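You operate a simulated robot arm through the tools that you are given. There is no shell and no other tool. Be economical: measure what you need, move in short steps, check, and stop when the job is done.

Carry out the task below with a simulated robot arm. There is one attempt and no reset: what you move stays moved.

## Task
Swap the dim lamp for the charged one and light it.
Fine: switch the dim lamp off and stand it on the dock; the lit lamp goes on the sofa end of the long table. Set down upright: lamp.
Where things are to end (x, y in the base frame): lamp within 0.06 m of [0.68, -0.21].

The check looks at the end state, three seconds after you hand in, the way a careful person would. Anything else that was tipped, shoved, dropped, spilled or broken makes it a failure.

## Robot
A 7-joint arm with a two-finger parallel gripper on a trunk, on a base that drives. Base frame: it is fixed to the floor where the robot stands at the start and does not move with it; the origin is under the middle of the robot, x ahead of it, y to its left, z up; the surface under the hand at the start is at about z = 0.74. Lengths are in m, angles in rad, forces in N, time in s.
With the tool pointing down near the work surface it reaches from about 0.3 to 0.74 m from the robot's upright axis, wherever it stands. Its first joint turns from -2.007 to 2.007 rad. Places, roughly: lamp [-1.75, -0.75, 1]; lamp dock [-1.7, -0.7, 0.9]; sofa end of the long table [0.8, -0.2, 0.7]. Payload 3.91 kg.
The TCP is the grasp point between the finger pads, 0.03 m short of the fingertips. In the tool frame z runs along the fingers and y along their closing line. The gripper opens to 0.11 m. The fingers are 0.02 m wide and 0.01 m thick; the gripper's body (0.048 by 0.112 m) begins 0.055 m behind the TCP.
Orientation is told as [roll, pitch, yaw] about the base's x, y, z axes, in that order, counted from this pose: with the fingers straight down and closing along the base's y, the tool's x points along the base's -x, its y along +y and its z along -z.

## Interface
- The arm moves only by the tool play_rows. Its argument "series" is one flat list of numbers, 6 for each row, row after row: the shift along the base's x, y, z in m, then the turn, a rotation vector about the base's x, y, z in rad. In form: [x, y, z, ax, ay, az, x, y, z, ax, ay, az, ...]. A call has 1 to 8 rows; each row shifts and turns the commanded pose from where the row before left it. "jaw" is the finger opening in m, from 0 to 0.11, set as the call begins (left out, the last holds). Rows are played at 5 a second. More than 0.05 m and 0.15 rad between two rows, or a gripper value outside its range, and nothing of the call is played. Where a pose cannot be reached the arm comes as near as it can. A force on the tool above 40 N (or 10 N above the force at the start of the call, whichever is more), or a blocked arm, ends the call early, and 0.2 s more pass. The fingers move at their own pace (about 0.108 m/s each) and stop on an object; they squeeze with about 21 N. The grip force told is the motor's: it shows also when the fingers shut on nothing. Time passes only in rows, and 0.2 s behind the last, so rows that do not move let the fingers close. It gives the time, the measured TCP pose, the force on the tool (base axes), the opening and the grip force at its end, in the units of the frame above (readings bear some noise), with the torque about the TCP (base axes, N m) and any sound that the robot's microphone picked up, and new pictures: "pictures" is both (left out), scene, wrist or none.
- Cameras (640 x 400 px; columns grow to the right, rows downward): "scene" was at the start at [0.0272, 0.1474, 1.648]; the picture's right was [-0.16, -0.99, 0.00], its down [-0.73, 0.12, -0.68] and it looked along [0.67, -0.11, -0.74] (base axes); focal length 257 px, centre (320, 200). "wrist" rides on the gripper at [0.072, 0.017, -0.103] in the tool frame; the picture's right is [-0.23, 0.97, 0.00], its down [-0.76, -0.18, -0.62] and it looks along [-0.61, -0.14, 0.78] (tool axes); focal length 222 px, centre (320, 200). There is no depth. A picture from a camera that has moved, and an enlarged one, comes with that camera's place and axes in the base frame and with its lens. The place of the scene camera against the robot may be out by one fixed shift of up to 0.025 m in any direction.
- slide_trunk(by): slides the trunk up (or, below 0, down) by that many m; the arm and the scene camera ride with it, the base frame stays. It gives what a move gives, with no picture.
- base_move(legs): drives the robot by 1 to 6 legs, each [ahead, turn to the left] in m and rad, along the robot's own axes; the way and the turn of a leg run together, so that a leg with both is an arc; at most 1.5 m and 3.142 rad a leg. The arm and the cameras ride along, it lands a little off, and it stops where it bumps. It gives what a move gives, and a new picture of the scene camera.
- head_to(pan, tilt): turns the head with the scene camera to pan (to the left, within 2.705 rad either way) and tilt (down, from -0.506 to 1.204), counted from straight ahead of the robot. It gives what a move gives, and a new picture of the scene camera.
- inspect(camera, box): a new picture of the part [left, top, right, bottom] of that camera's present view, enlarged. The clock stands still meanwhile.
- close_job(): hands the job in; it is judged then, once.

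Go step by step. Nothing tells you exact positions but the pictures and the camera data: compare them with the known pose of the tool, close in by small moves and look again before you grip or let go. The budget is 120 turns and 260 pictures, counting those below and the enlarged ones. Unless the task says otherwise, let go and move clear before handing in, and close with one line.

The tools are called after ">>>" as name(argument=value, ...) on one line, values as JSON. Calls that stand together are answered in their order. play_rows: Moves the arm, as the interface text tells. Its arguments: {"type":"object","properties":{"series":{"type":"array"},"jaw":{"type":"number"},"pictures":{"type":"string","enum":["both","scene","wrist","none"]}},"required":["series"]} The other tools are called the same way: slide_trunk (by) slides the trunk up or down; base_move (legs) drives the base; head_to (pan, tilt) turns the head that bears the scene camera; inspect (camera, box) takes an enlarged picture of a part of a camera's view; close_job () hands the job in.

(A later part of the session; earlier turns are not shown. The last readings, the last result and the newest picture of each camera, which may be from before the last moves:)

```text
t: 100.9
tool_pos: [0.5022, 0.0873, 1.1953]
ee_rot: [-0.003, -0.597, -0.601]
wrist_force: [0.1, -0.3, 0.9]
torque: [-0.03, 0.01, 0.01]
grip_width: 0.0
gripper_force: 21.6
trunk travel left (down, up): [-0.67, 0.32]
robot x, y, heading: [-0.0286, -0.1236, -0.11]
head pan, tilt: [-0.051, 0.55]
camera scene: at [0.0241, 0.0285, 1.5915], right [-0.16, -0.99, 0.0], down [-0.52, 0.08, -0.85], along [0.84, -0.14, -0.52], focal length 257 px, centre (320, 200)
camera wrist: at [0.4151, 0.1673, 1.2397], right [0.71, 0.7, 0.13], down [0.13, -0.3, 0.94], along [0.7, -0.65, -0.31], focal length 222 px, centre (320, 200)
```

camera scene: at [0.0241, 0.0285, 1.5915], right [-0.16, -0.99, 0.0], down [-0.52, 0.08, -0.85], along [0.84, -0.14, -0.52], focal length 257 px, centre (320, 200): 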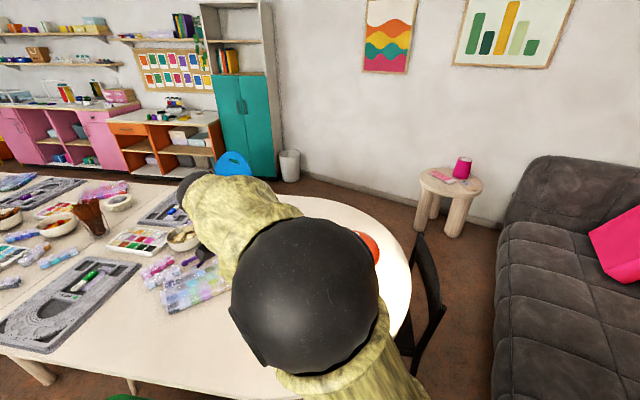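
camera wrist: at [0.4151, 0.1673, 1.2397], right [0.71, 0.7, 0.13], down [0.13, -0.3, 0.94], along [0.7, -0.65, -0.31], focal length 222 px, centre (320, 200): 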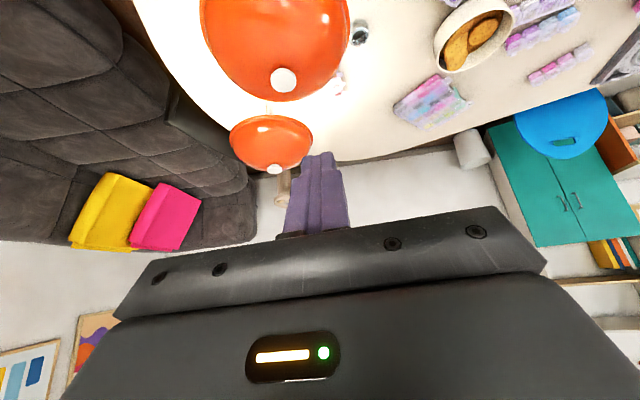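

The table now shows a bright light pool from the charged lamp. I finish tilting the hand to horizontal.

>>> play_rows(series=[-0.0125, 0.0015, 0, -0.0848, -0.1238, 0, -0.0125, 0.0015, 0, -0.0848, -0.1238, 0, -0.0125, 0.0015, 0, -0.0848, -0.1238, 0, -0.0125, 0.0015, 0, -0.0848, -0.1238, 0, -0.0125, 0.0015, 0, -0.0848, -0.1238, 0, -0.0125, 0.0015, 0, -0.0848, -0.1238, 0, -0.0125, 0.0015, 0, -0.04, -0.0578, 0], jaw=0.06)

```text
t: 102.5
tool_pos: [0.415, 0.0967, 1.1938]
ee_rot: [0.113, -1.565, -0.718]
wrist_force: [-0.9, -0.1, -0.9]
torque: [-0.01, 0.0, -0.01]
grip_width: 0.0598
gripper_force: 0.1
trunk travel left (down, up): [-0.67, 0.32]
robot x, y, heading: [-0.0274, -0.1258, -0.112]
head pan, tilt: [-0.051, 0.55]
camera scene: at [0.025, 0.0274, 1.5916], right [-0.16, -0.99, 0.0], down [-0.52, 0.08, -0.85], along [0.84, -0.14, -0.52], focal length 257 px, centre (320, 200)
camera wrist: at [0.3403, 0.1681, 1.1221], right [0.55, 0.8, 0.23], down [-0.61, 0.21, 0.76], along [0.57, -0.56, 0.6], focal length 222 px, centre (320, 200)
```

scene: 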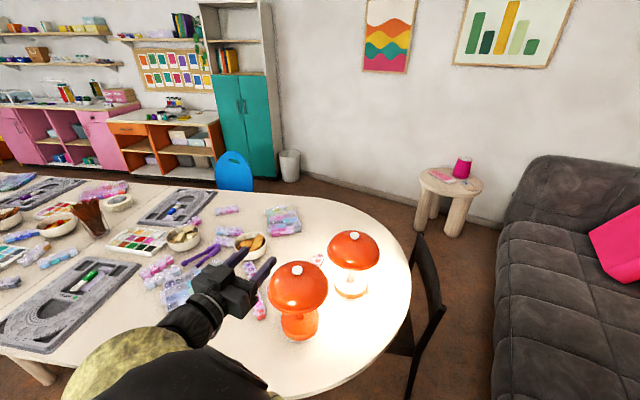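
wrist: 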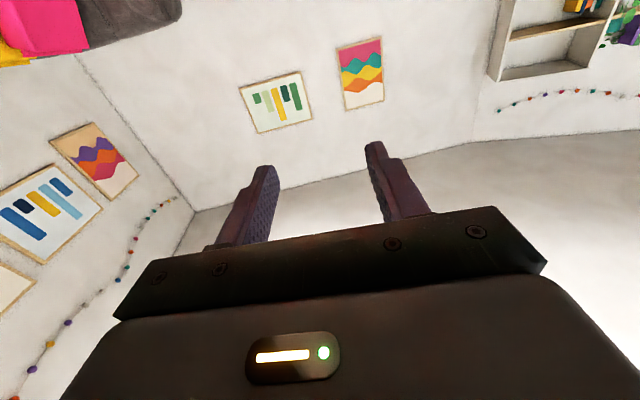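

Horizontal and aligned on the dim lamp's stem. I lower with the trunk in two steps, watching clearances.

>>> slide_trunk(by=-0.2)

>>> head_to(pan=0.1, tilt=0.7)

```text
t: 104.6
tool_pos: [0.4159, 0.0959, 0.9937]
ee_rot: [0.002, -1.564, -0.604]
wrist_force: [-0.1, -0.3, 0.6]
torque: [0.02, -0.02, 0.0]
grip_width: 0.0603
gripper_force: 0.1
trunk travel left (down, up): [-0.47, 0.52]
robot x, y, heading: [-0.0283, -0.1251, -0.108]
head pan, tilt: [-0.051, 0.55]
```

```text
t: 105.3
tool_pos: [0.416, 0.0958, 0.9943]
ee_rot: [-0.015, -1.563, -0.588]
wrist_force: [0.4, -0.8, 0.0]
torque: [-0.03, -0.01, 0.03]
grip_width: 0.06
gripper_force: 0.0
trunk travel left (down, up): [-0.47, 0.52]
robot x, y, heading: [-0.0291, -0.1266, -0.104]
head pan, tilt: [0.099, 0.7]
camera scene: at [0.0215, 0.0407, 1.3784], right [-0.01, -1.0, 0.0], down [-0.64, 0.01, -0.77], along [0.77, -0.01, -0.64], focal length 257 px, centre (320, 200)
```

scene: 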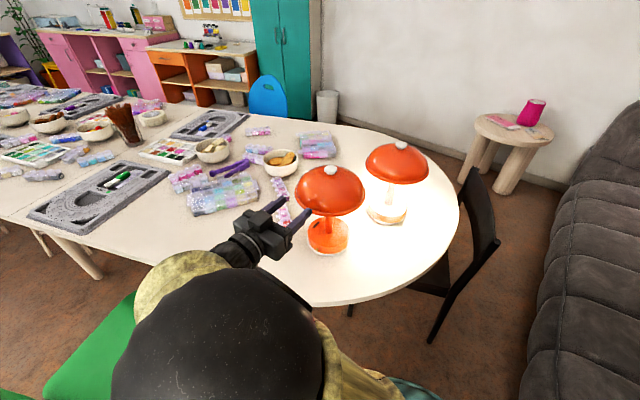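

>>> slide_trunk(by=-0.115)

>>> inspect(camera="wrist", box=[0, 0, 640, 400])

>>> inspect(camera="scene", box=[200, 80, 440, 260])

```text
t: 106.8
tool_pos: [0.4163, 0.0948, 0.8792]
ee_rot: [0.002, -1.564, -0.605]
wrist_force: [0.6, -0.2, -0.6]
torque: [0.0, -0.04, 0.02]
grip_width: 0.06
gripper_force: 0.1
trunk travel left (down, up): [-0.355, 0.635]
robot x, y, heading: [-0.0278, -0.1247, -0.108]
head pan, tilt: [0.099, 0.7]
```

```text
1.00 times, centred on (320, 200) of wrist (not enlarged: the box is as wide or as high as the picture)
camera zoom: at [0.3404, 0.168, 0.8072], right [0.55, 0.8, 0.23], down [-0.61, 0.2, 0.77], along [0.57, -0.56, 0.6], focal length 222 px, centre (320, 200)
```

zoom: 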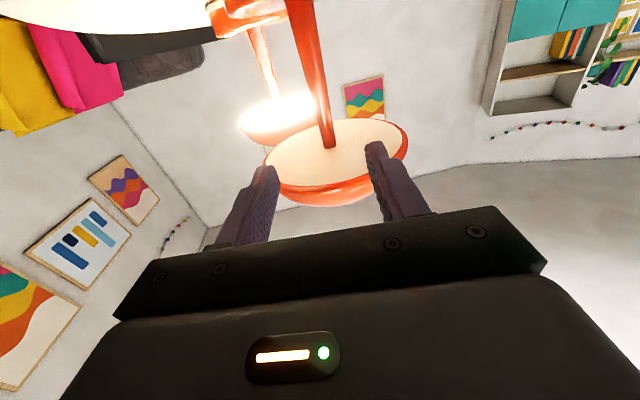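

```text
2.22 times, centred on (320, 170) of scene
camera zoom: at [0.0215, 0.0407, 1.2634], right [-0.01, -1.0, 0.0], down [-0.64, 0.01, -0.76], along [0.76, -0.01, -0.64], focal length 571 px, centre (320, 267)
```

zoom: 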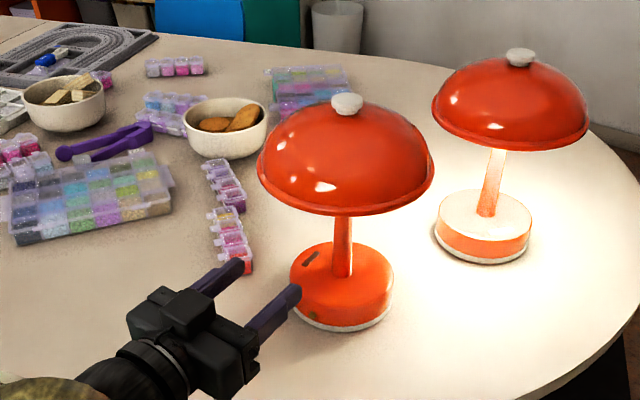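

The new lamp shines brightly and the dim one is off. I advance on the stem.

>>> play_rows(series=[0.0206, -0.0142, 0, 0, 0, 0, 0.0206, -0.0142, 0, 0, 0, 0, 0.0206, -0.0142, 0, 0, 0, 0, 0.0206, -0.0142, 0, 0, 0, 0])

>>> inspect(camera="scene", box=[200, 80, 440, 260])

```text
t: 107.8
tool_pos: [0.4988, 0.0382, 0.8792]
ee_rot: [-0.061, -1.564, -0.542]
wrist_force: [0.1, 0.0, -0.6]
torque: [-0.02, 0.0, -0.03]
grip_width: 0.06
gripper_force: 0.1
trunk travel left (down, up): [-0.355, 0.635]
robot x, y, heading: [-0.0283, -0.128, -0.112]
head pan, tilt: [0.099, 0.7]
camera scene: at [0.0213, 0.0409, 1.2634], right [-0.01, -1.0, 0.0], down [-0.64, 0.01, -0.76], along [0.76, -0.01, -0.64], focal length 257 px, centre (320, 200)
camera wrist: at [0.4227, 0.1118, 0.8071], right [0.55, 0.8, 0.23], down [-0.61, 0.2, 0.77], along [0.57, -0.56, 0.6], focal length 222 px, centre (320, 200)
```

scene: 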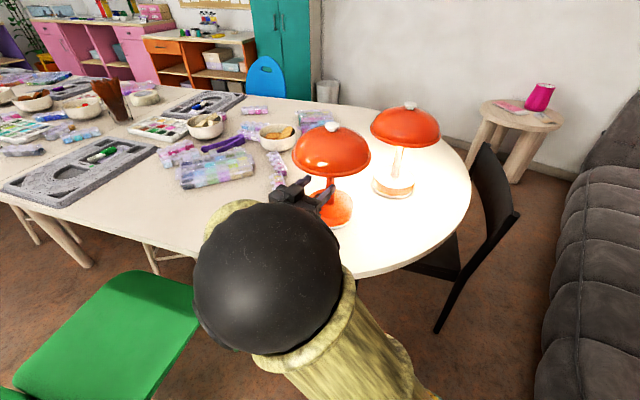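
wrist: 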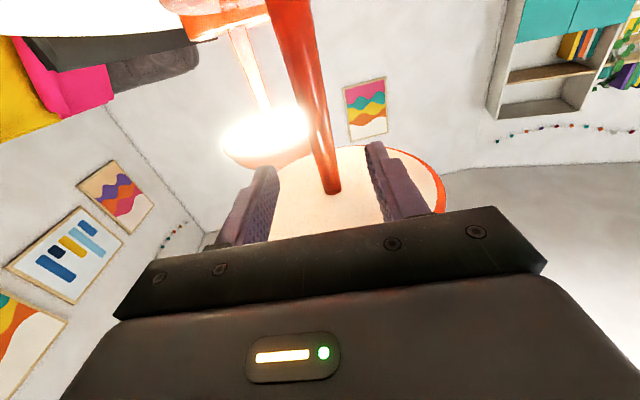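

```text
2.22 times, centred on (320, 170) of scene
camera zoom: at [0.0213, 0.0409, 1.2634], right [-0.01, -1.0, 0.0], down [-0.64, 0.01, -0.76], along [0.76, -0.01, -0.64], focal length 571 px, centre (320, 267)
```

zoom: 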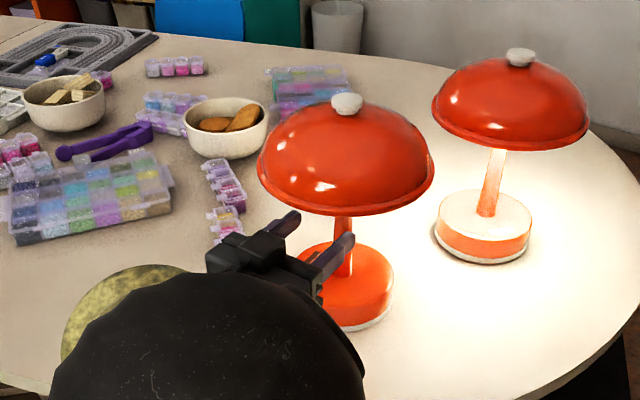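

>>> play_rows(series=[0.0245, -0.0158, 0, 0, 0, 0, 0.0242, -0.0157, 0, 0, 0, 0], pictures="wrist")

```text
t: 108.4
tool_pos: [0.5475, 0.008, 0.8781]
ee_rot: [-0.039, -1.563, -0.566]
wrist_force: [0.6, -0.2, -0.2]
torque: [0.02, 0.03, -0.02]
grip_width: 0.0599
gripper_force: 0.1
trunk travel left (down, up): [-0.355, 0.635]
robot x, y, heading: [-0.0327, -0.1251, -0.112]
head pan, tilt: [0.099, 0.7]
camera wrist: at [0.4717, 0.0794, 0.8066], right [0.55, 0.8, 0.23], down [-0.61, 0.2, 0.77], along [0.57, -0.56, 0.6], focal length 222 px, centre (320, 200)
```

wrist: 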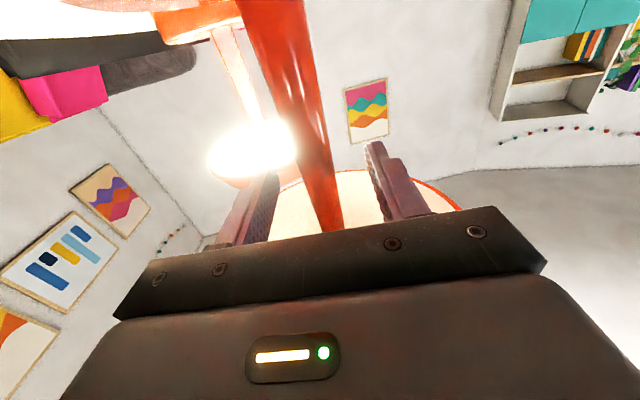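

Same picture as with the first lamp. I close and lift 2 cm.

>>> play_rows(series=[0, 0, 0, 0, 0, 0, 0, 0, 0, 0, 0, 0, 0, 0, 0, 0, 0, 0, 0, 0, 0.006, 0, 0, 0, 0, 0, 0.015, 0, 0, 0], jaw=0.0, pictures="both")

```text
t: 109.6
tool_pos: [0.5485, 0.0074, 0.8995]
ee_rot: [-0.07, -1.562, -0.536]
wrist_force: [1.0, 1.3, -7.8]
torque: [0.04, 0.08, 0.01]
grip_width: 0.0224
gripper_force: 21.3
trunk travel left (down, up): [-0.355, 0.635]
robot x, y, heading: [-0.0309, -0.1241, -0.114]
head pan, tilt: [0.099, 0.7]
camera scene: at [0.0222, 0.041, 1.2633], right [-0.01, -1.0, 0.0], down [-0.64, 0.01, -0.76], along [0.76, -0.01, -0.64], focal length 257 px, centre (320, 200)
camera wrist: at [0.4722, 0.08, 0.8274], right [0.56, 0.8, 0.23], down [-0.61, 0.2, 0.77], along [0.57, -0.56, 0.6], focal length 222 px, centre (320, 200)
```

scene: 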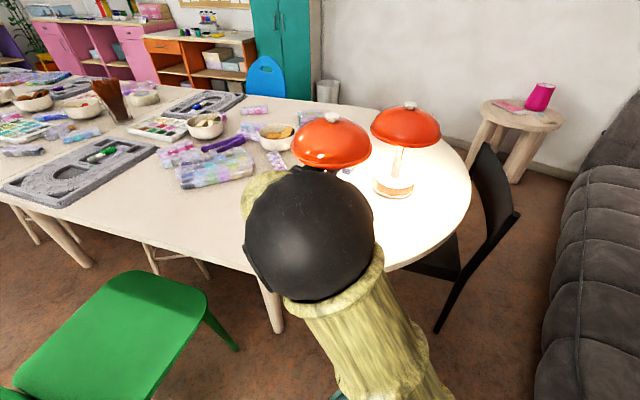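
wrist: 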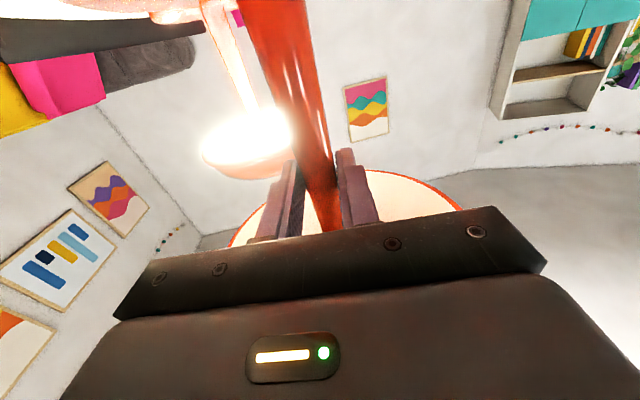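

Lifted cleanly. I raise it high, then bring it in front of me and yaw the hand straight.

>>> slide_trunk(by=0.4)

>>> play_rows(series=[-0.0142, -0.0365, 0, 0, 0, 0.083, -0.0142, -0.0365, 0, 0, 0, 0.083, -0.0142, -0.0365, 0, 0, 0, 0.083, -0.0142, -0.0365, 0, 0, 0, 0.083, -0.0142, -0.0365, 0, 0, 0, 0.083, -0.0142, -0.0365, 0, 0, 0, 0.083])

```text
t: 113.4
tool_pos: [0.5488, 0.0079, 1.2993]
ee_rot: [-0.074, -1.562, -0.533]
wrist_force: [-1.3, 0.6, -7.4]
torque: [0.05, 0.1, -0.02]
grip_width: 0.0222
gripper_force: 21.2
trunk travel left (down, up): [-0.755, 0.235]
robot x, y, heading: [-0.029, -0.1237, -0.115]
head pan, tilt: [0.099, 0.7]
```

```text
t: 114.8
tool_pos: [0.4746, -0.1325, 1.3112]
ee_rot: [0.688, -1.556, -0.82]
wrist_force: [0.0, -0.9, -7.0]
torque: [-0.02, 0.08, -0.02]
grip_width: 0.0224
gripper_force: 21.2
out of reach, approached as far as the arm can: row 5, 6
trunk travel left (down, up): [-0.755, 0.235]
robot x, y, heading: [-0.0333, -0.1293, -0.105]
head pan, tilt: [0.099, 0.7]
camera scene: at [0.0215, 0.0413, 1.6633], right [-0.01, -1.0, 0.0], down [-0.64, 0.01, -0.76], along [0.76, -0.01, -0.64], focal length 257 px, centre (320, 200)
camera wrist: at [0.3741, -0.1007, 1.2399], right [0.13, 0.96, 0.24], down [-0.63, -0.1, 0.77], along [0.76, -0.25, 0.6], focal length 222 px, centre (320, 200)
```

scene: 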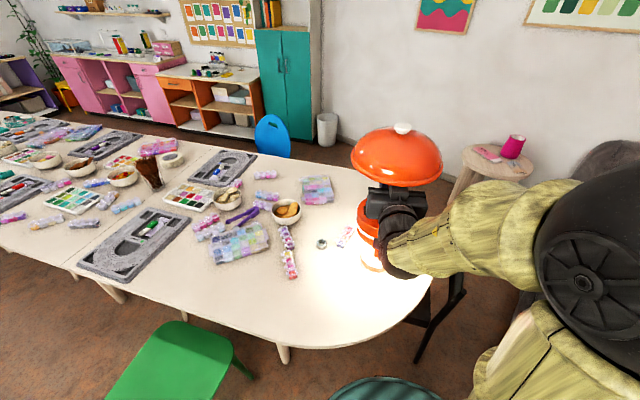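
wrist: 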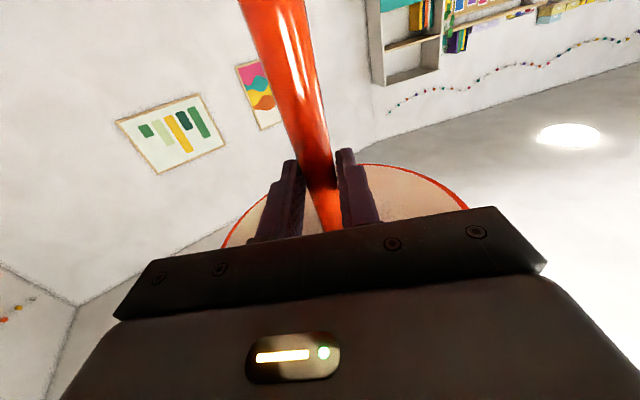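

Lamp is upright and straight ahead. I back up along the earlier track.

>>> base_move(legs=[[0, 0.185], [-1.29, 0]])

```text
t: 123.3
tool_pos: [-0.8135, -0.134, 1.3102]
ee_rot: [0.668, -1.558, -0.624]
wrist_force: [-0.9, 0.2, -7.7]
torque: [-0.06, 0.07, -0.01]
grip_width: 0.0222
gripper_force: 20.8
trunk travel left (down, up): [-0.755, 0.235]
robot x, y, heading: [-1.3129, -0.2136, 0.069]
head pan, tilt: [0.099, 0.7]
camera scene: at [-1.2896, -0.046, 1.6634], right [0.17, -0.99, 0.0], down [-0.64, -0.11, -0.76], along [0.75, 0.13, -0.64], focal length 257 px, centre (320, 200)
```

scene: 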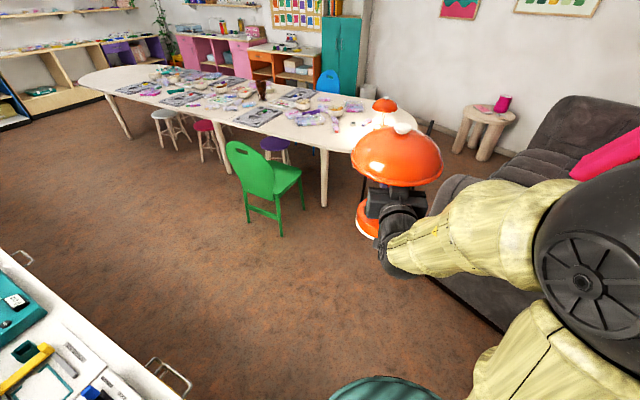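

>>> base_move(legs=[[0, -1.1], [0, -1.086]])

>>> head_to(pan=0.0, tilt=0.75)

```text
t: 128.3
tool_pos: [-1.0229, -0.6288, 1.309]
ee_rot: [0.359, -1.553, -1.436]
wrist_force: [0.6, 0.2, -6.3]
torque: [0.07, 0.02, -0.01]
grip_width: 0.0221
gripper_force: 20.9
trunk travel left (down, up): [-0.755, 0.235]
robot x, y, heading: [-1.3104, -0.2178, -1.053]
head pan, tilt: [0.099, 0.7]
stopped in leg 2: the robot was blocked; the commanded pose is now the measured one
camera scene: at [-1.1503, -0.1511, 1.6633], right [-0.82, -0.58, 0.0], down [-0.37, 0.53, -0.76], along [0.44, -0.62, -0.64], focal length 257 px, centre (320, 200)
```

scene: 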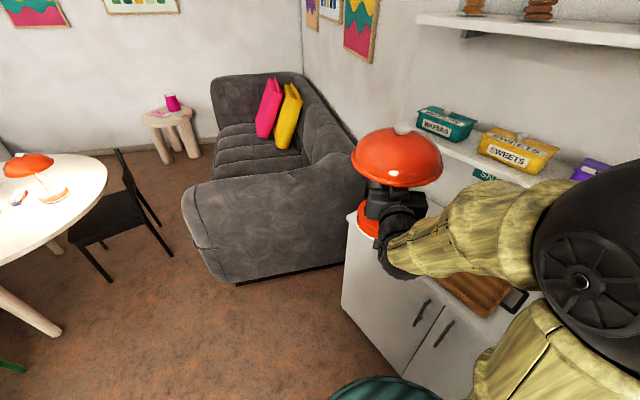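

```text
t: 129.0
tool_pos: [-1.0231, -0.6303, 1.3101]
ee_rot: [0.514, -1.555, -1.591]
wrist_force: [0.2, 0.6, -7.0]
torque: [0.09, 0.04, 0.02]
grip_width: 0.0221
gripper_force: 20.8
trunk travel left (down, up): [-0.755, 0.235]
robot x, y, heading: [-1.3111, -0.2129, -1.052]
head pan, tilt: [0.0, 0.75]
camera scene: at [-1.1585, -0.1539, 1.6591], right [-0.87, -0.49, 0.0], down [-0.34, 0.59, -0.73], along [0.36, -0.64, -0.68], focal length 257 px, centre (320, 200)
```

scene: 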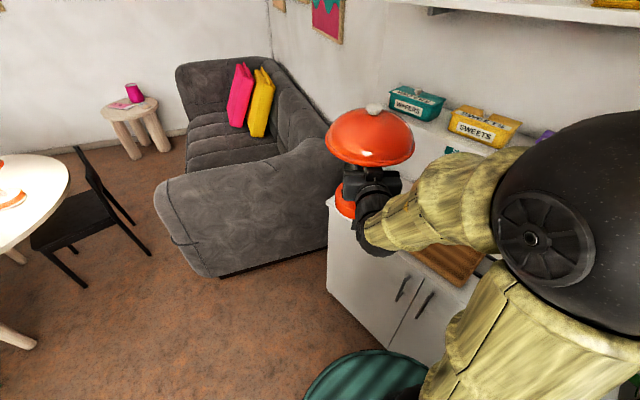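

The base touched again near the desk corner. I ease forward 5 cm and finish the turn.

>>> base_move(legs=[[0.05, 0], [0, -0.5], [0, -0.58]])

```text
t: 134.2
tool_pos: [-1.5154, -0.7107, 1.3094]
ee_rot: [0.511, -1.555, -2.667]
wrist_force: [-1.4, 0.7, -7.4]
torque: [0.14, 0.02, 0.02]
grip_width: 0.022
gripper_force: 21.2
trunk travel left (down, up): [-0.755, 0.235]
robot x, y, heading: [-1.2853, -0.2604, -2.131]
head pan, tilt: [0.0, 0.75]
camera scene: at [-1.1621, -0.3538, 1.6591], right [-0.85, 0.53, 0.0], down [0.36, 0.58, -0.73], along [-0.39, -0.62, -0.68], focal length 257 px, centre (320, 200)
```

scene: 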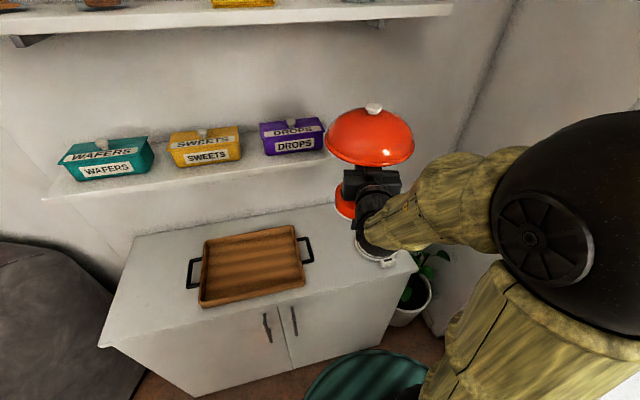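

I swing the lamp over the dock and yaw it 0.21 rad so its contact matches the dock block.

>>> play_rows(series=[-0.0377, -0.007, 0, 0, 0, 0.054, -0.0377, -0.007, 0, 0, 0, 0.054, -0.0377, -0.007, 0, 0, 0, 0.054, -0.0377, -0.007, 0, 0, 0, 0.054])

>>> slide_trunk(by=-0.18)

>>> inspect(camera="scene", box=[300, 60, 500, 220])

```text
t: 135.2
tool_pos: [-1.4549, -0.7944, 1.319]
ee_rot: [0.72, -1.548, -2.705]
wrist_force: [0.5, 0.4, -7.1]
torque: [0.09, 0.0, 0.02]
grip_width: 0.0222
gripper_force: 21.2
out of reach, approached as far as the arm can: row 1, 2, 3, 4
trunk travel left (down, up): [-0.755, 0.235]
robot x, y, heading: [-1.2866, -0.2565, -2.129]
head pan, tilt: [0.0, 0.75]
camera scene: at [-1.162, -0.3539, 1.6591], right [-0.85, 0.53, 0.0], down [0.36, 0.58, -0.73], along [-0.39, -0.62, -0.68], focal length 257 px, centre (320, 200)
camera wrist: at [-1.3956, -0.7062, 1.2486], right [0.89, -0.39, 0.24], down [0.07, 0.63, 0.77], along [-0.46, -0.67, 0.59], focal length 222 px, centre (320, 200)
```

scene: 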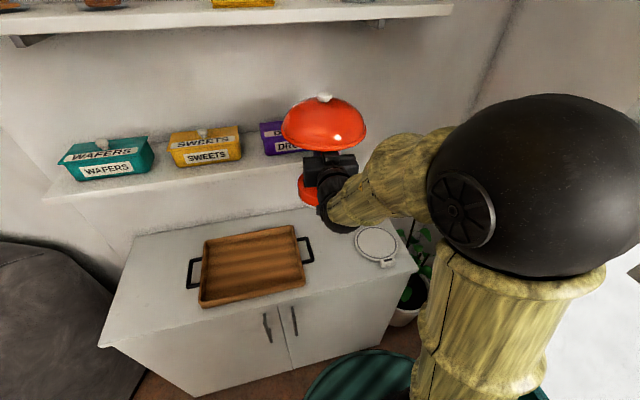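
wrist: 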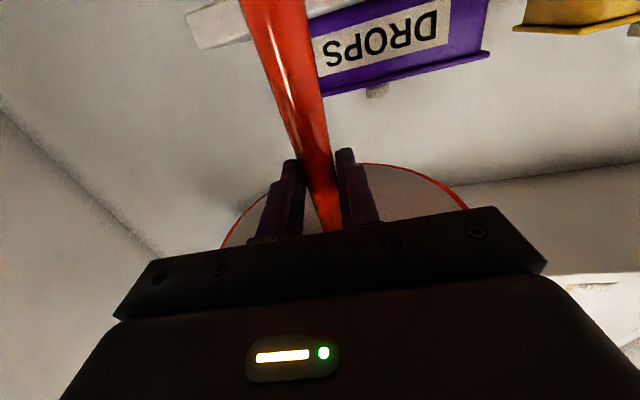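

```text
t: 137.2
tool_pos: [-1.4537, -0.7924, 1.1415]
ee_rot: [0.788, -1.549, -2.771]
wrist_force: [2.4, 1.4, 7.9]
torque: [-1.2, 0.03, 0.07]
grip_width: 0.0223
gripper_force: 21.0
trunk travel left (down, up): [-0.575, 0.415]
robot x, y, heading: [-1.2905, -0.26, -2.134]
head pan, tilt: [0.0, 0.75]
```

```text
2.50 times, centred on (400, 140) of scene
camera zoom: at [-1.161, -0.3522, 1.4792], right [-0.85, 0.53, 0.0], down [0.36, 0.58, -0.73], along [-0.39, -0.62, -0.68], focal length 642 px, centre (120, 350)
```

zoom: 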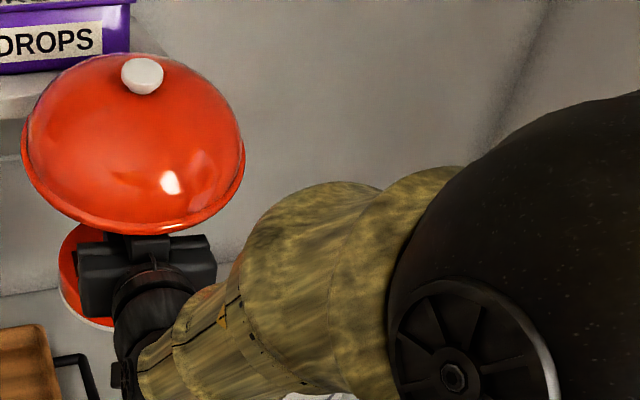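

The arm did not follow as wanted: it went off toward the shelf and the lamp is now touching something (7.9 N). I go straight back up.

>>> slide_trunk(by=0.12)

>>> inspect(camera="scene", box=[0, 0, 640, 400])

>>> inspect(camera="wrist", box=[0, 0, 640, 400])

```text
t: 138.7
tool_pos: [-1.4539, -0.7934, 1.2588]
ee_rot: [0.735, -1.547, -2.717]
wrist_force: [-0.5, -0.5, -7.9]
torque: [0.19, -0.07, 0.02]
grip_width: 0.0225
gripper_force: 21.6
trunk travel left (down, up): [-0.695, 0.295]
robot x, y, heading: [-1.2896, -0.2584, -2.136]
head pan, tilt: [0.0, 0.75]
```

```text
1.00 times, centred on (320, 200) of scene (not enlarged: the box is as wide or as high as the picture)
camera zoom: at [-1.1618, -0.3542, 1.599], right [-0.85, 0.53, 0.0], down [0.36, 0.58, -0.73], along [-0.39, -0.62, -0.68], focal length 257 px, centre (320, 200)
```

zoom: 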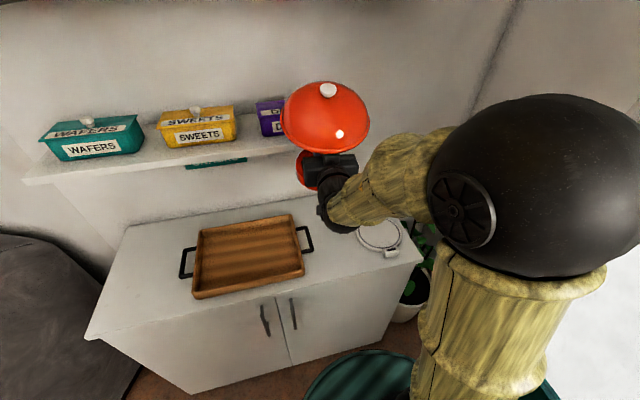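

```text
1.00 times, centred on (320, 200) of wrist (not enlarged: the box is as wide or as high as the picture)
camera zoom: at [-1.3956, -0.7062, 1.1887], right [0.89, -0.39, 0.24], down [0.07, 0.63, 0.77], along [-0.46, -0.67, 0.59], focal length 222 px, centre (320, 200)
```

zoom: 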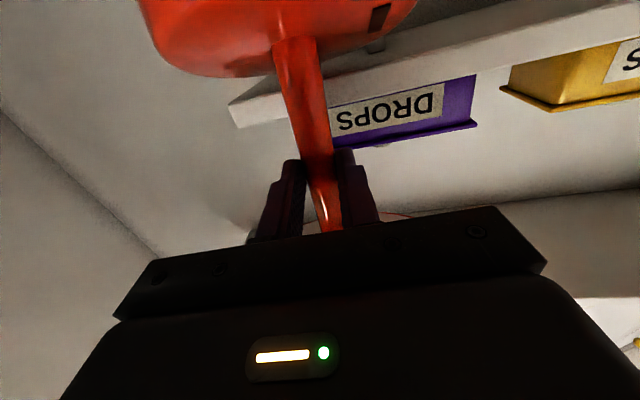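

The lamp's base caught the shelf edge and the lamp has tilted in my fingers. I first back away from the shelf with a small move and see how the arm follows.

>>> play_rows(series=[0.015, 0.025, 0, 0, 0, 0, 0.015, 0.025, 0, 0, 0, 0])

>>> inspect(camera="scene", box=[230, 60, 430, 220])

```text
t: 139.3
tool_pos: [-1.4233, -0.7423, 1.2595]
ee_rot: [0.765, -1.55, -2.75]
wrist_force: [0.0, -0.4, -7.8]
torque: [0.23, -0.08, 0.01]
grip_width: 0.022
gripper_force: 20.8
trunk travel left (down, up): [-0.695, 0.295]
robot x, y, heading: [-1.2875, -0.26, -2.133]
head pan, tilt: [0.0, 0.75]
camera scene: at [-1.1614, -0.3531, 1.5991], right [-0.85, 0.53, 0.0], down [0.36, 0.58, -0.73], along [-0.39, -0.62, -0.68], focal length 257 px, centre (320, 200)
camera wrist: at [-1.3652, -0.6548, 1.1889], right [0.89, -0.39, 0.24], down [0.07, 0.64, 0.77], along [-0.46, -0.67, 0.59], focal length 222 px, centre (320, 200)
```

scene: 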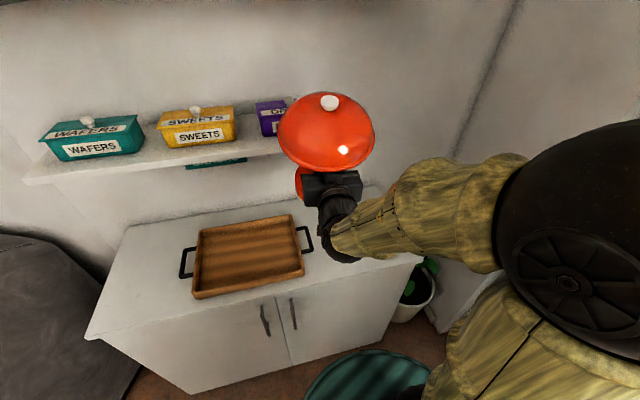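
wrist: 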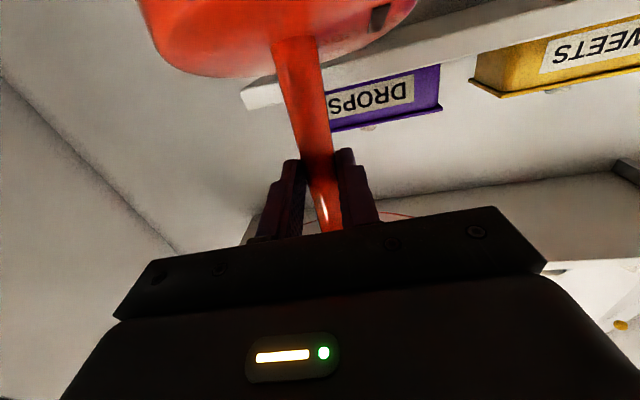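

```text
2.50 times, centred on (330, 140) of scene
camera zoom: at [-1.1614, -0.3531, 1.5991], right [-0.85, 0.53, 0.0], down [0.36, 0.58, -0.73], along [-0.39, -0.62, -0.68], focal length 642 px, centre (295, 350)
```

zoom: 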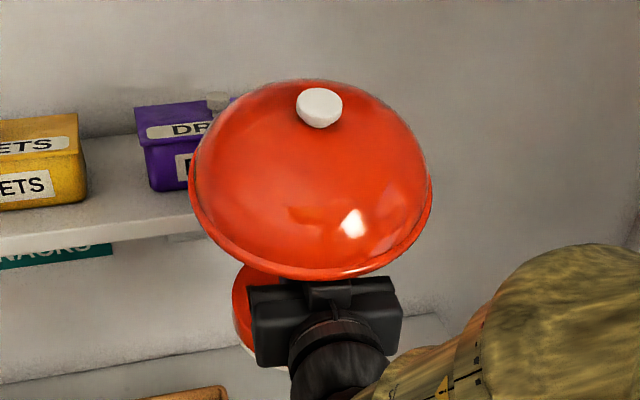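

The lamp slid about 2 cm and tilted about 0.17 rad in the grip, still held firmly. I pitch the hand to upright it and move back toward the dock side.

>>> play_rows(series=[0, 0.03, 0, 0.078, -0.034, 0, -0.03, 0.015, 0, 0.078, -0.034, 0, -0.035, 0, 0, 0, 0, 0])

>>> inspect(camera="scene", box=[230, 60, 430, 220])

```text
t: 140.1
tool_pos: [-1.5106, -0.6906, 1.2679]
ee_rot: [0.06, -1.393, -2.099]
wrist_force: [-7.7, 3.4, -10.4]
torque: [0.15, 0.0, 0.2]
grip_width: 0.0223
gripper_force: 21.4
out of reach, approached as far as the arm can: row 1
trunk travel left (down, up): [-0.695, 0.295]
robot x, y, heading: [-1.2902, -0.2613, -2.133]
head pan, tilt: [0.0, 0.75]
camera scene: at [-1.1625, -0.3512, 1.5994], right [-0.85, 0.53, 0.0], down [0.36, 0.58, -0.73], along [-0.39, -0.62, -0.68], focal length 257 px, centre (320, 200)
camera wrist: at [-1.4423, -0.5972, 1.2147], right [0.85, -0.47, 0.23], down [0.05, 0.51, 0.86], along [-0.53, -0.72, 0.46], focal length 222 px, centre (320, 200)
```

scene: 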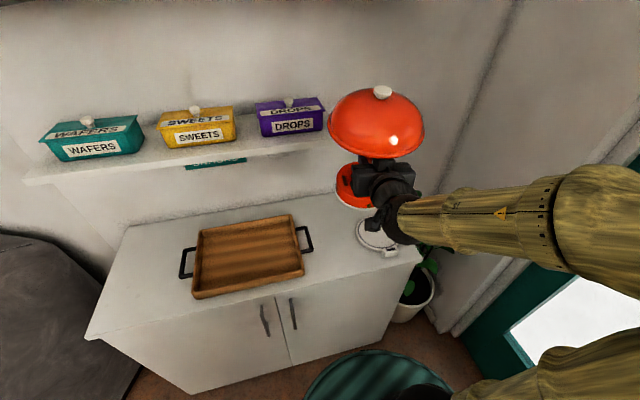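
wrist: 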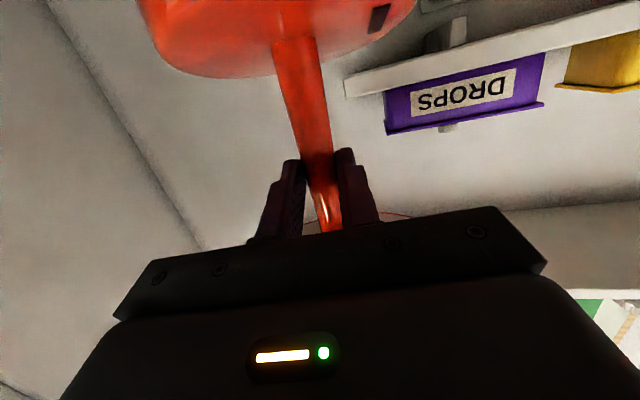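

```text
2.50 times, centred on (330, 140) of scene
camera zoom: at [-1.1625, -0.3512, 1.5994], right [-0.85, 0.53, 0.0], down [0.36, 0.58, -0.73], along [-0.39, -0.62, -0.68], focal length 642 px, centre (295, 350)
```

zoom: 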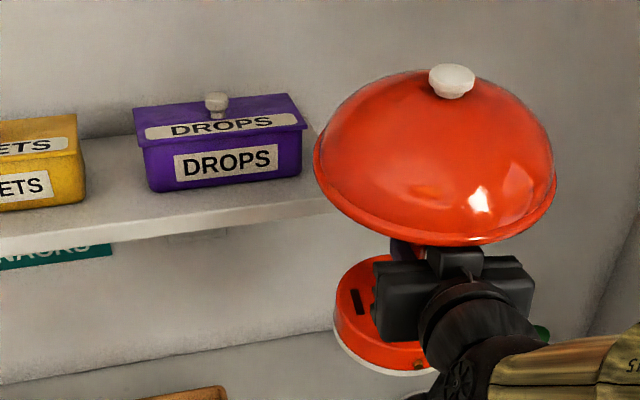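

The lamp now hangs upright again and is clear of the shelf; the boxes are undisturbed. I let it settle, then move in two small stages to the dock.

>>> play_rows(series=[0, 0, 0, 0, 0, 0, -0.03, -0.008, 0, 0, 0, 0.02, -0.03, -0.008, 0, 0, 0, 0.02], pictures="scene")

```text
t: 140.9
tool_pos: [-1.5294, -0.7302, 1.274]
ee_rot: [0.074, -1.376, -2.029]
wrist_force: [-0.8, 0.9, -7.2]
torque: [0.22, -0.07, 0.02]
grip_width: 0.0221
gripper_force: 20.9
out of reach, approached as far as the arm can: row 3
trunk travel left (down, up): [-0.695, 0.295]
robot x, y, heading: [-1.2876, -0.2575, -2.138]
head pan, tilt: [0.0, 0.75]
camera scene: at [-1.1629, -0.3533, 1.5992], right [-0.85, 0.53, 0.0], down [0.36, 0.58, -0.73], along [-0.39, -0.62, -0.68], focal length 257 px, centre (320, 200)
```

scene: 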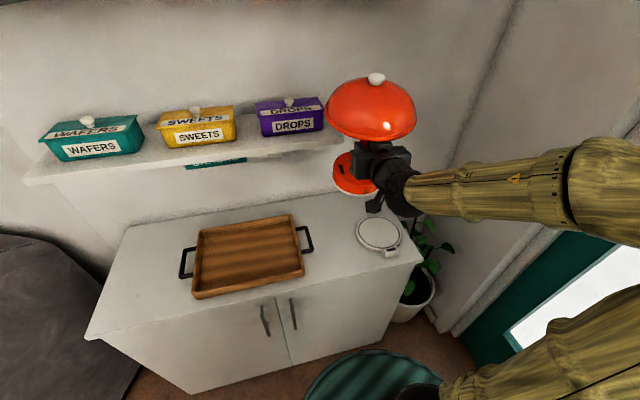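

The hand yaw limits the reach here. I go round at shorter radius so that I can then push straight in, as I did the first time.

>>> play_rows(series=[-0.015, 0.025, 0, 0, 0, -0.03, -0.02, 0.025, 0, 0, 0, -0.03, -0.025, 0.015, 0, 0, 0, -0.03], pictures="scene")

```text
t: 141.7
tool_pos: [-1.555, -0.6951, 1.2891]
ee_rot: [0.08, -1.378, -2.118]
wrist_force: [-0.6, -0.8, -7.7]
torque: [0.18, -0.09, 0.01]
grip_width: 0.022
gripper_force: 20.9
out of reach, approached as far as the arm can: row 1, 2, 3
trunk travel left (down, up): [-0.695, 0.295]
robot x, y, heading: [-1.2892, -0.2587, -2.131]
head pan, tilt: [0.0, 0.75]
camera scene: at [-1.1626, -0.3536, 1.5992], right [-0.85, 0.53, 0.0], down [0.36, 0.58, -0.73], along [-0.39, -0.62, -0.68], focal length 257 px, centre (320, 200)
```

scene: 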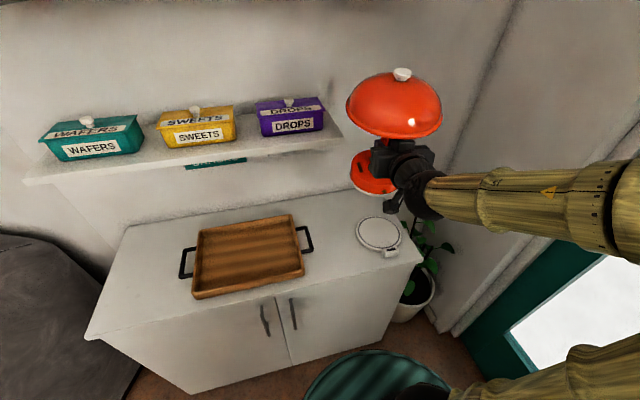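

At short reach the arm cannot be this low relative to the trunk. I raise the hand 5 cm with the arm and continue; the trunk will do the lowering.

>>> play_rows(series=[0, 0, 0.04, 0, 0, 0, 0, 0, 0.04, 0, 0, 0, 0, 0, 0, 0, 0, 0], pictures="scene")

```text
t: 142.5
tool_pos: [-1.5541, -0.6959, 1.3676]
ee_rot: [0.084, -1.382, -2.119]
wrist_force: [0.4, -0.2, -7.9]
torque: [0.18, -0.11, 0.03]
grip_width: 0.0222
gripper_force: 20.6
trunk travel left (down, up): [-0.695, 0.295]
robot x, y, heading: [-1.2848, -0.2594, -2.129]
head pan, tilt: [0.0, 0.75]
camera scene: at [-1.1622, -0.3539, 1.5991], right [-0.85, 0.53, 0.0], down [0.36, 0.58, -0.73], along [-0.39, -0.62, -0.68], focal length 257 px, centre (320, 200)
```

scene: 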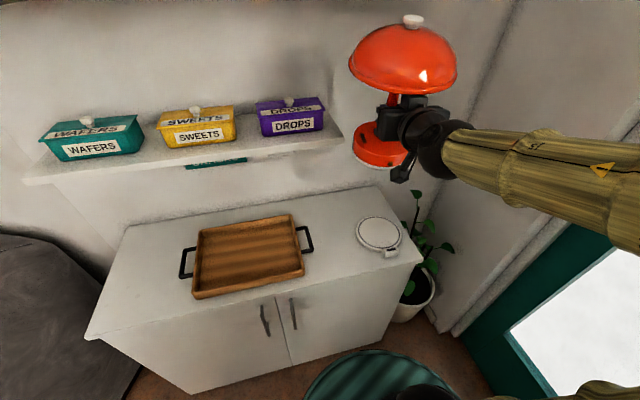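

Now it follows. I move over the dock.

>>> play_rows(series=[-0.028, -0.0108, 0, 0, 0, 0.02, -0.028, -0.0108, 0, 0, 0, 0.02, -0.028, -0.0108, 0, 0, 0, 0.02, -0.028, -0.0108, 0, 0, 0, 0.02, 0, 0, 0, 0, 0, 0], pictures="both")

```text
t: 143.7
tool_pos: [-1.6343, -0.763, 1.3939]
ee_rot: [0.07, -1.375, -2.035]
wrist_force: [0.6, 0.4, -8.1]
torque: [0.21, -0.08, -0.01]
grip_width: 0.0222
gripper_force: 21.3
out of reach, approached as far as the arm can: row 2, 3, 4
trunk travel left (down, up): [-0.695, 0.295]
robot x, y, heading: [-1.2835, -0.2577, -2.133]
head pan, tilt: [0.0, 0.75]
camera scene: at [-1.162, -0.3536, 1.5991], right [-0.85, 0.53, 0.0], down [0.36, 0.58, -0.73], along [-0.39, -0.62, -0.68], focal length 257 px, centre (320, 200)
camera wrist: at [-1.5734, -0.6646, 1.3425], right [0.88, -0.42, 0.24], down [0.0, 0.5, 0.87], along [-0.48, -0.76, 0.44], focal length 222 px, centre (320, 200)
```

scene: 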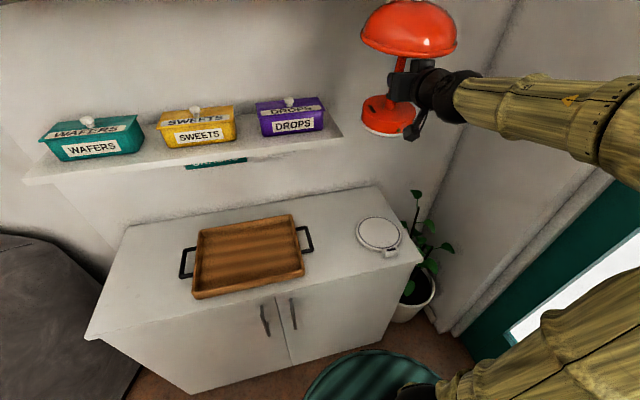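
wrist: 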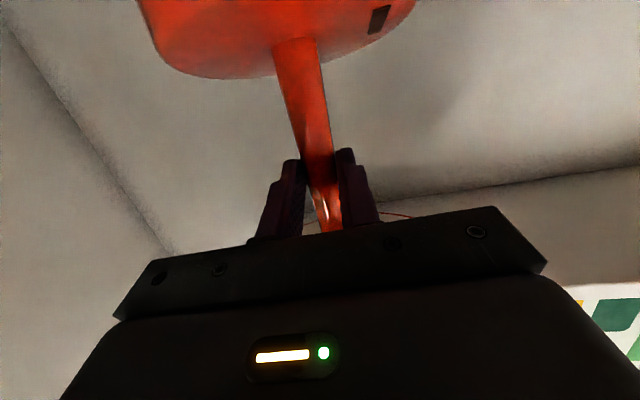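

Turning the base by about -0.064 rad would place the lamp right over the dock. I check the lamp's contact first.

>>> base_move(legs=[[0, -0.064]])

>>> inspect(camera="scene", box=[340, 60, 460, 160])

>>> inspect(camera="scene", box=[335, 200, 425, 270])

```text
t: 144.6
tool_pos: [-1.6664, -0.7406, 1.3936]
ee_rot: [0.071, -1.375, -2.099]
wrist_force: [-0.5, 0.3, -7.1]
torque: [0.24, -0.09, 0.0]
grip_width: 0.0223
gripper_force: 20.9
trunk travel left (down, up): [-0.695, 0.295]
robot x, y, heading: [-1.2904, -0.26, -2.197]
head pan, tilt: [0.0, 0.75]
camera scene: at [-1.1691, -0.3611, 1.5991], right [-0.81, 0.59, 0.0], down [0.4, 0.55, -0.73], along [-0.43, -0.59, -0.68], focal length 257 px, centre (320, 200)
```

scene: 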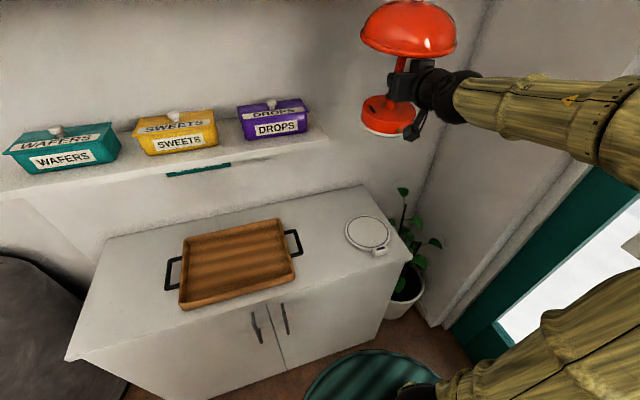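

```text
4.00 times, centred on (400, 110) of scene
camera zoom: at [-1.1691, -0.3611, 1.5991], right [-0.81, 0.59, 0.0], down [0.4, 0.55, -0.73], along [-0.43, -0.59, -0.68], focal length 1028 px, centre (0, 560)
```

zoom: 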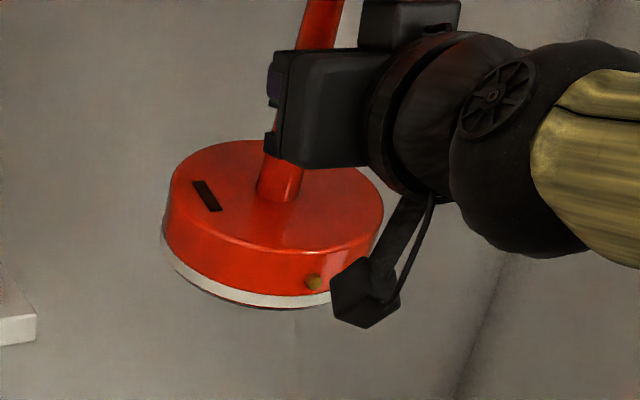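

```text
5.71 times, centred on (380, 235) of scene
camera zoom: at [-1.1691, -0.3611, 1.5991], right [-0.81, 0.59, 0.0], down [0.4, 0.55, -0.73], along [-0.43, -0.59, -0.68], focal length 1468 px, centre (-23, 0)
```

zoom: 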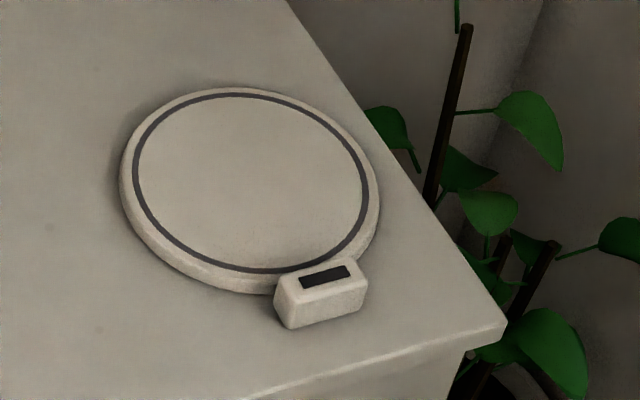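

The lamp still leans ~0.09 rad toward me judging from the base's ellipse. I pitch the hand a bit more and look again.

>>> play_rows(series=[0, 0, 0, 0.036, -0.0177, 0, 0, 0, 0, 0.036, -0.0177, 0, 0, 0, 0, 0, 0, 0], pictures="scene")

>>> inspect(camera="scene", box=[340, 0, 480, 150])

```text
t: 145.4
tool_pos: [-1.6657, -0.7417, 1.3929]
ee_rot: [0.049, -1.294, -2.079]
wrist_force: [0.0, -0.4, -7.2]
torque: [0.17, -0.06, 0.01]
grip_width: 0.0219
gripper_force: 21.0
trunk travel left (down, up): [-0.695, 0.295]
robot x, y, heading: [-1.2877, -0.2625, -2.197]
head pan, tilt: [0.0, 0.75]
camera scene: at [-1.169, -0.361, 1.5991], right [-0.81, 0.59, 0.0], down [0.4, 0.55, -0.73], along [-0.43, -0.59, -0.68], focal length 257 px, centre (320, 200)
```

scene: 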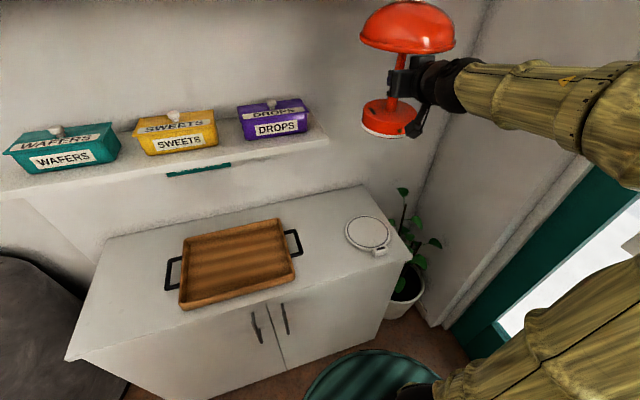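

```text
2.67 times, centred on (410, 75) of scene
camera zoom: at [-1.169, -0.361, 1.5991], right [-0.81, 0.59, 0.0], down [0.4, 0.55, -0.73], along [-0.43, -0.59, -0.68], focal length 685 px, centre (80, 533)
```

zoom: 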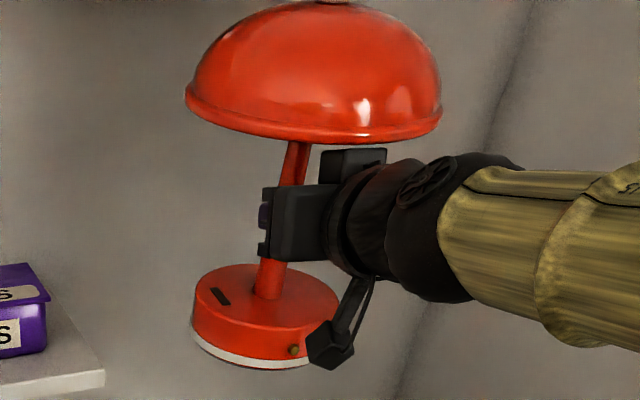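

Now nearly plumb. The lamp's contact is at azimuth ≈1.0 while the block is at ≈1.2, so I try a little more yaw.

>>> play_rows(series=[0, 0, 0, 0, 0, 0.06, 0, 0, 0, 0, 0, 0.06, 0, 0, 0, 0, 0, 0.04, 0, 0, 0, 0, 0, 0], pictures="scene")

>>> inspect(camera="scene", box=[350, 80, 440, 150])

```text
t: 146.4
tool_pos: [-1.6644, -0.7398, 1.3938]
ee_rot: [0.05, -1.294, -1.919]
wrist_force: [0.7, -0.2, -7.8]
torque: [0.24, -0.04, 0.04]
grip_width: 0.0222
gripper_force: 20.9
trunk travel left (down, up): [-0.695, 0.295]
robot x, y, heading: [-1.2858, -0.2597, -2.196]
head pan, tilt: [0.0, 0.75]
camera scene: at [-1.1685, -0.3612, 1.5991], right [-0.81, 0.59, 0.0], down [0.4, 0.55, -0.73], along [-0.43, -0.59, -0.68], focal length 257 px, centre (320, 200)
```

scene: 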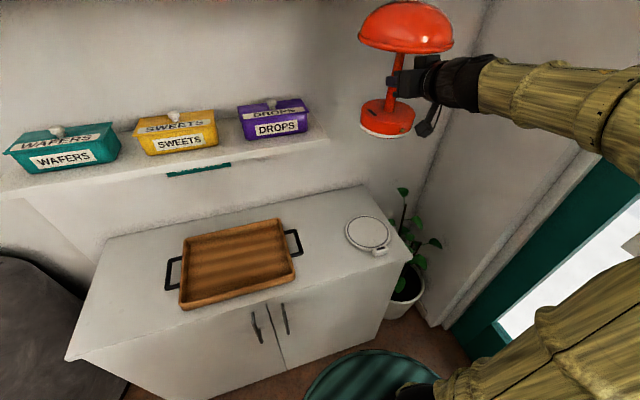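

```text
5.71 times, centred on (395, 115) of scene
camera zoom: at [-1.1685, -0.3612, 1.5991], right [-0.81, 0.59, 0.0], down [0.4, 0.55, -0.73], along [-0.43, -0.59, -0.68], focal length 1468 px, centre (-109, 686)
```

zoom: 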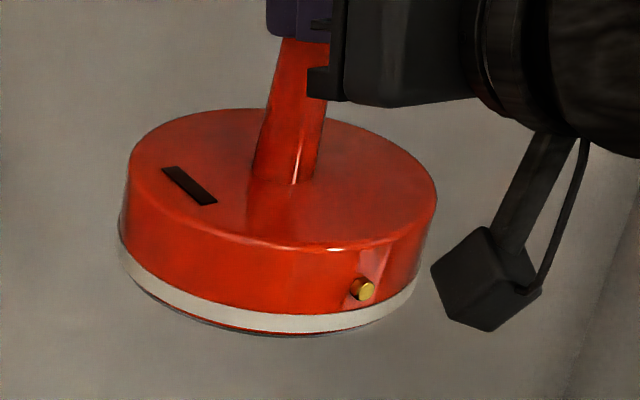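

Contact now faces the block (≈1.20) and the lamp is plumb. I lower by the trunk, checking partway.

>>> slide_trunk(by=-0.2)

>>> inspect(camera="scene", box=[260, 60, 480, 220])

```text
t: 148.6
tool_pos: [-1.6662, -0.7401, 1.1935]
ee_rot: [0.048, -1.294, -1.919]
wrist_force: [-1.1, -0.1, -7.5]
torque: [0.16, -0.02, 0.05]
grip_width: 0.022
gripper_force: 21.3
trunk travel left (down, up): [-0.495, 0.495]
robot x, y, heading: [-1.2884, -0.2613, -2.197]
head pan, tilt: [0.0, 0.75]
```

```text
2.50 times, centred on (370, 140) of scene
camera zoom: at [-1.1687, -0.3609, 1.3992], right [-0.81, 0.59, 0.0], down [0.4, 0.55, -0.73], along [-0.43, -0.59, -0.68], focal length 642 px, centre (195, 350)
```

zoom: 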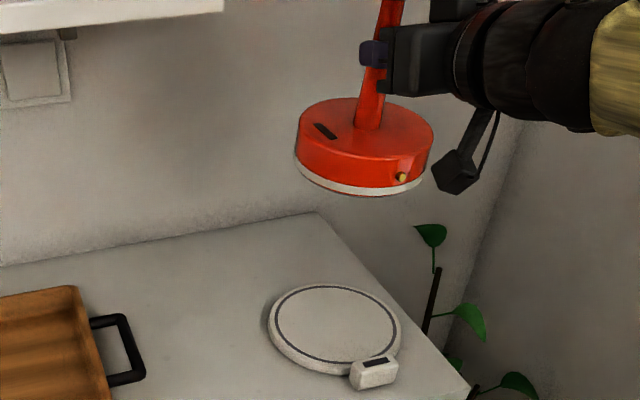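

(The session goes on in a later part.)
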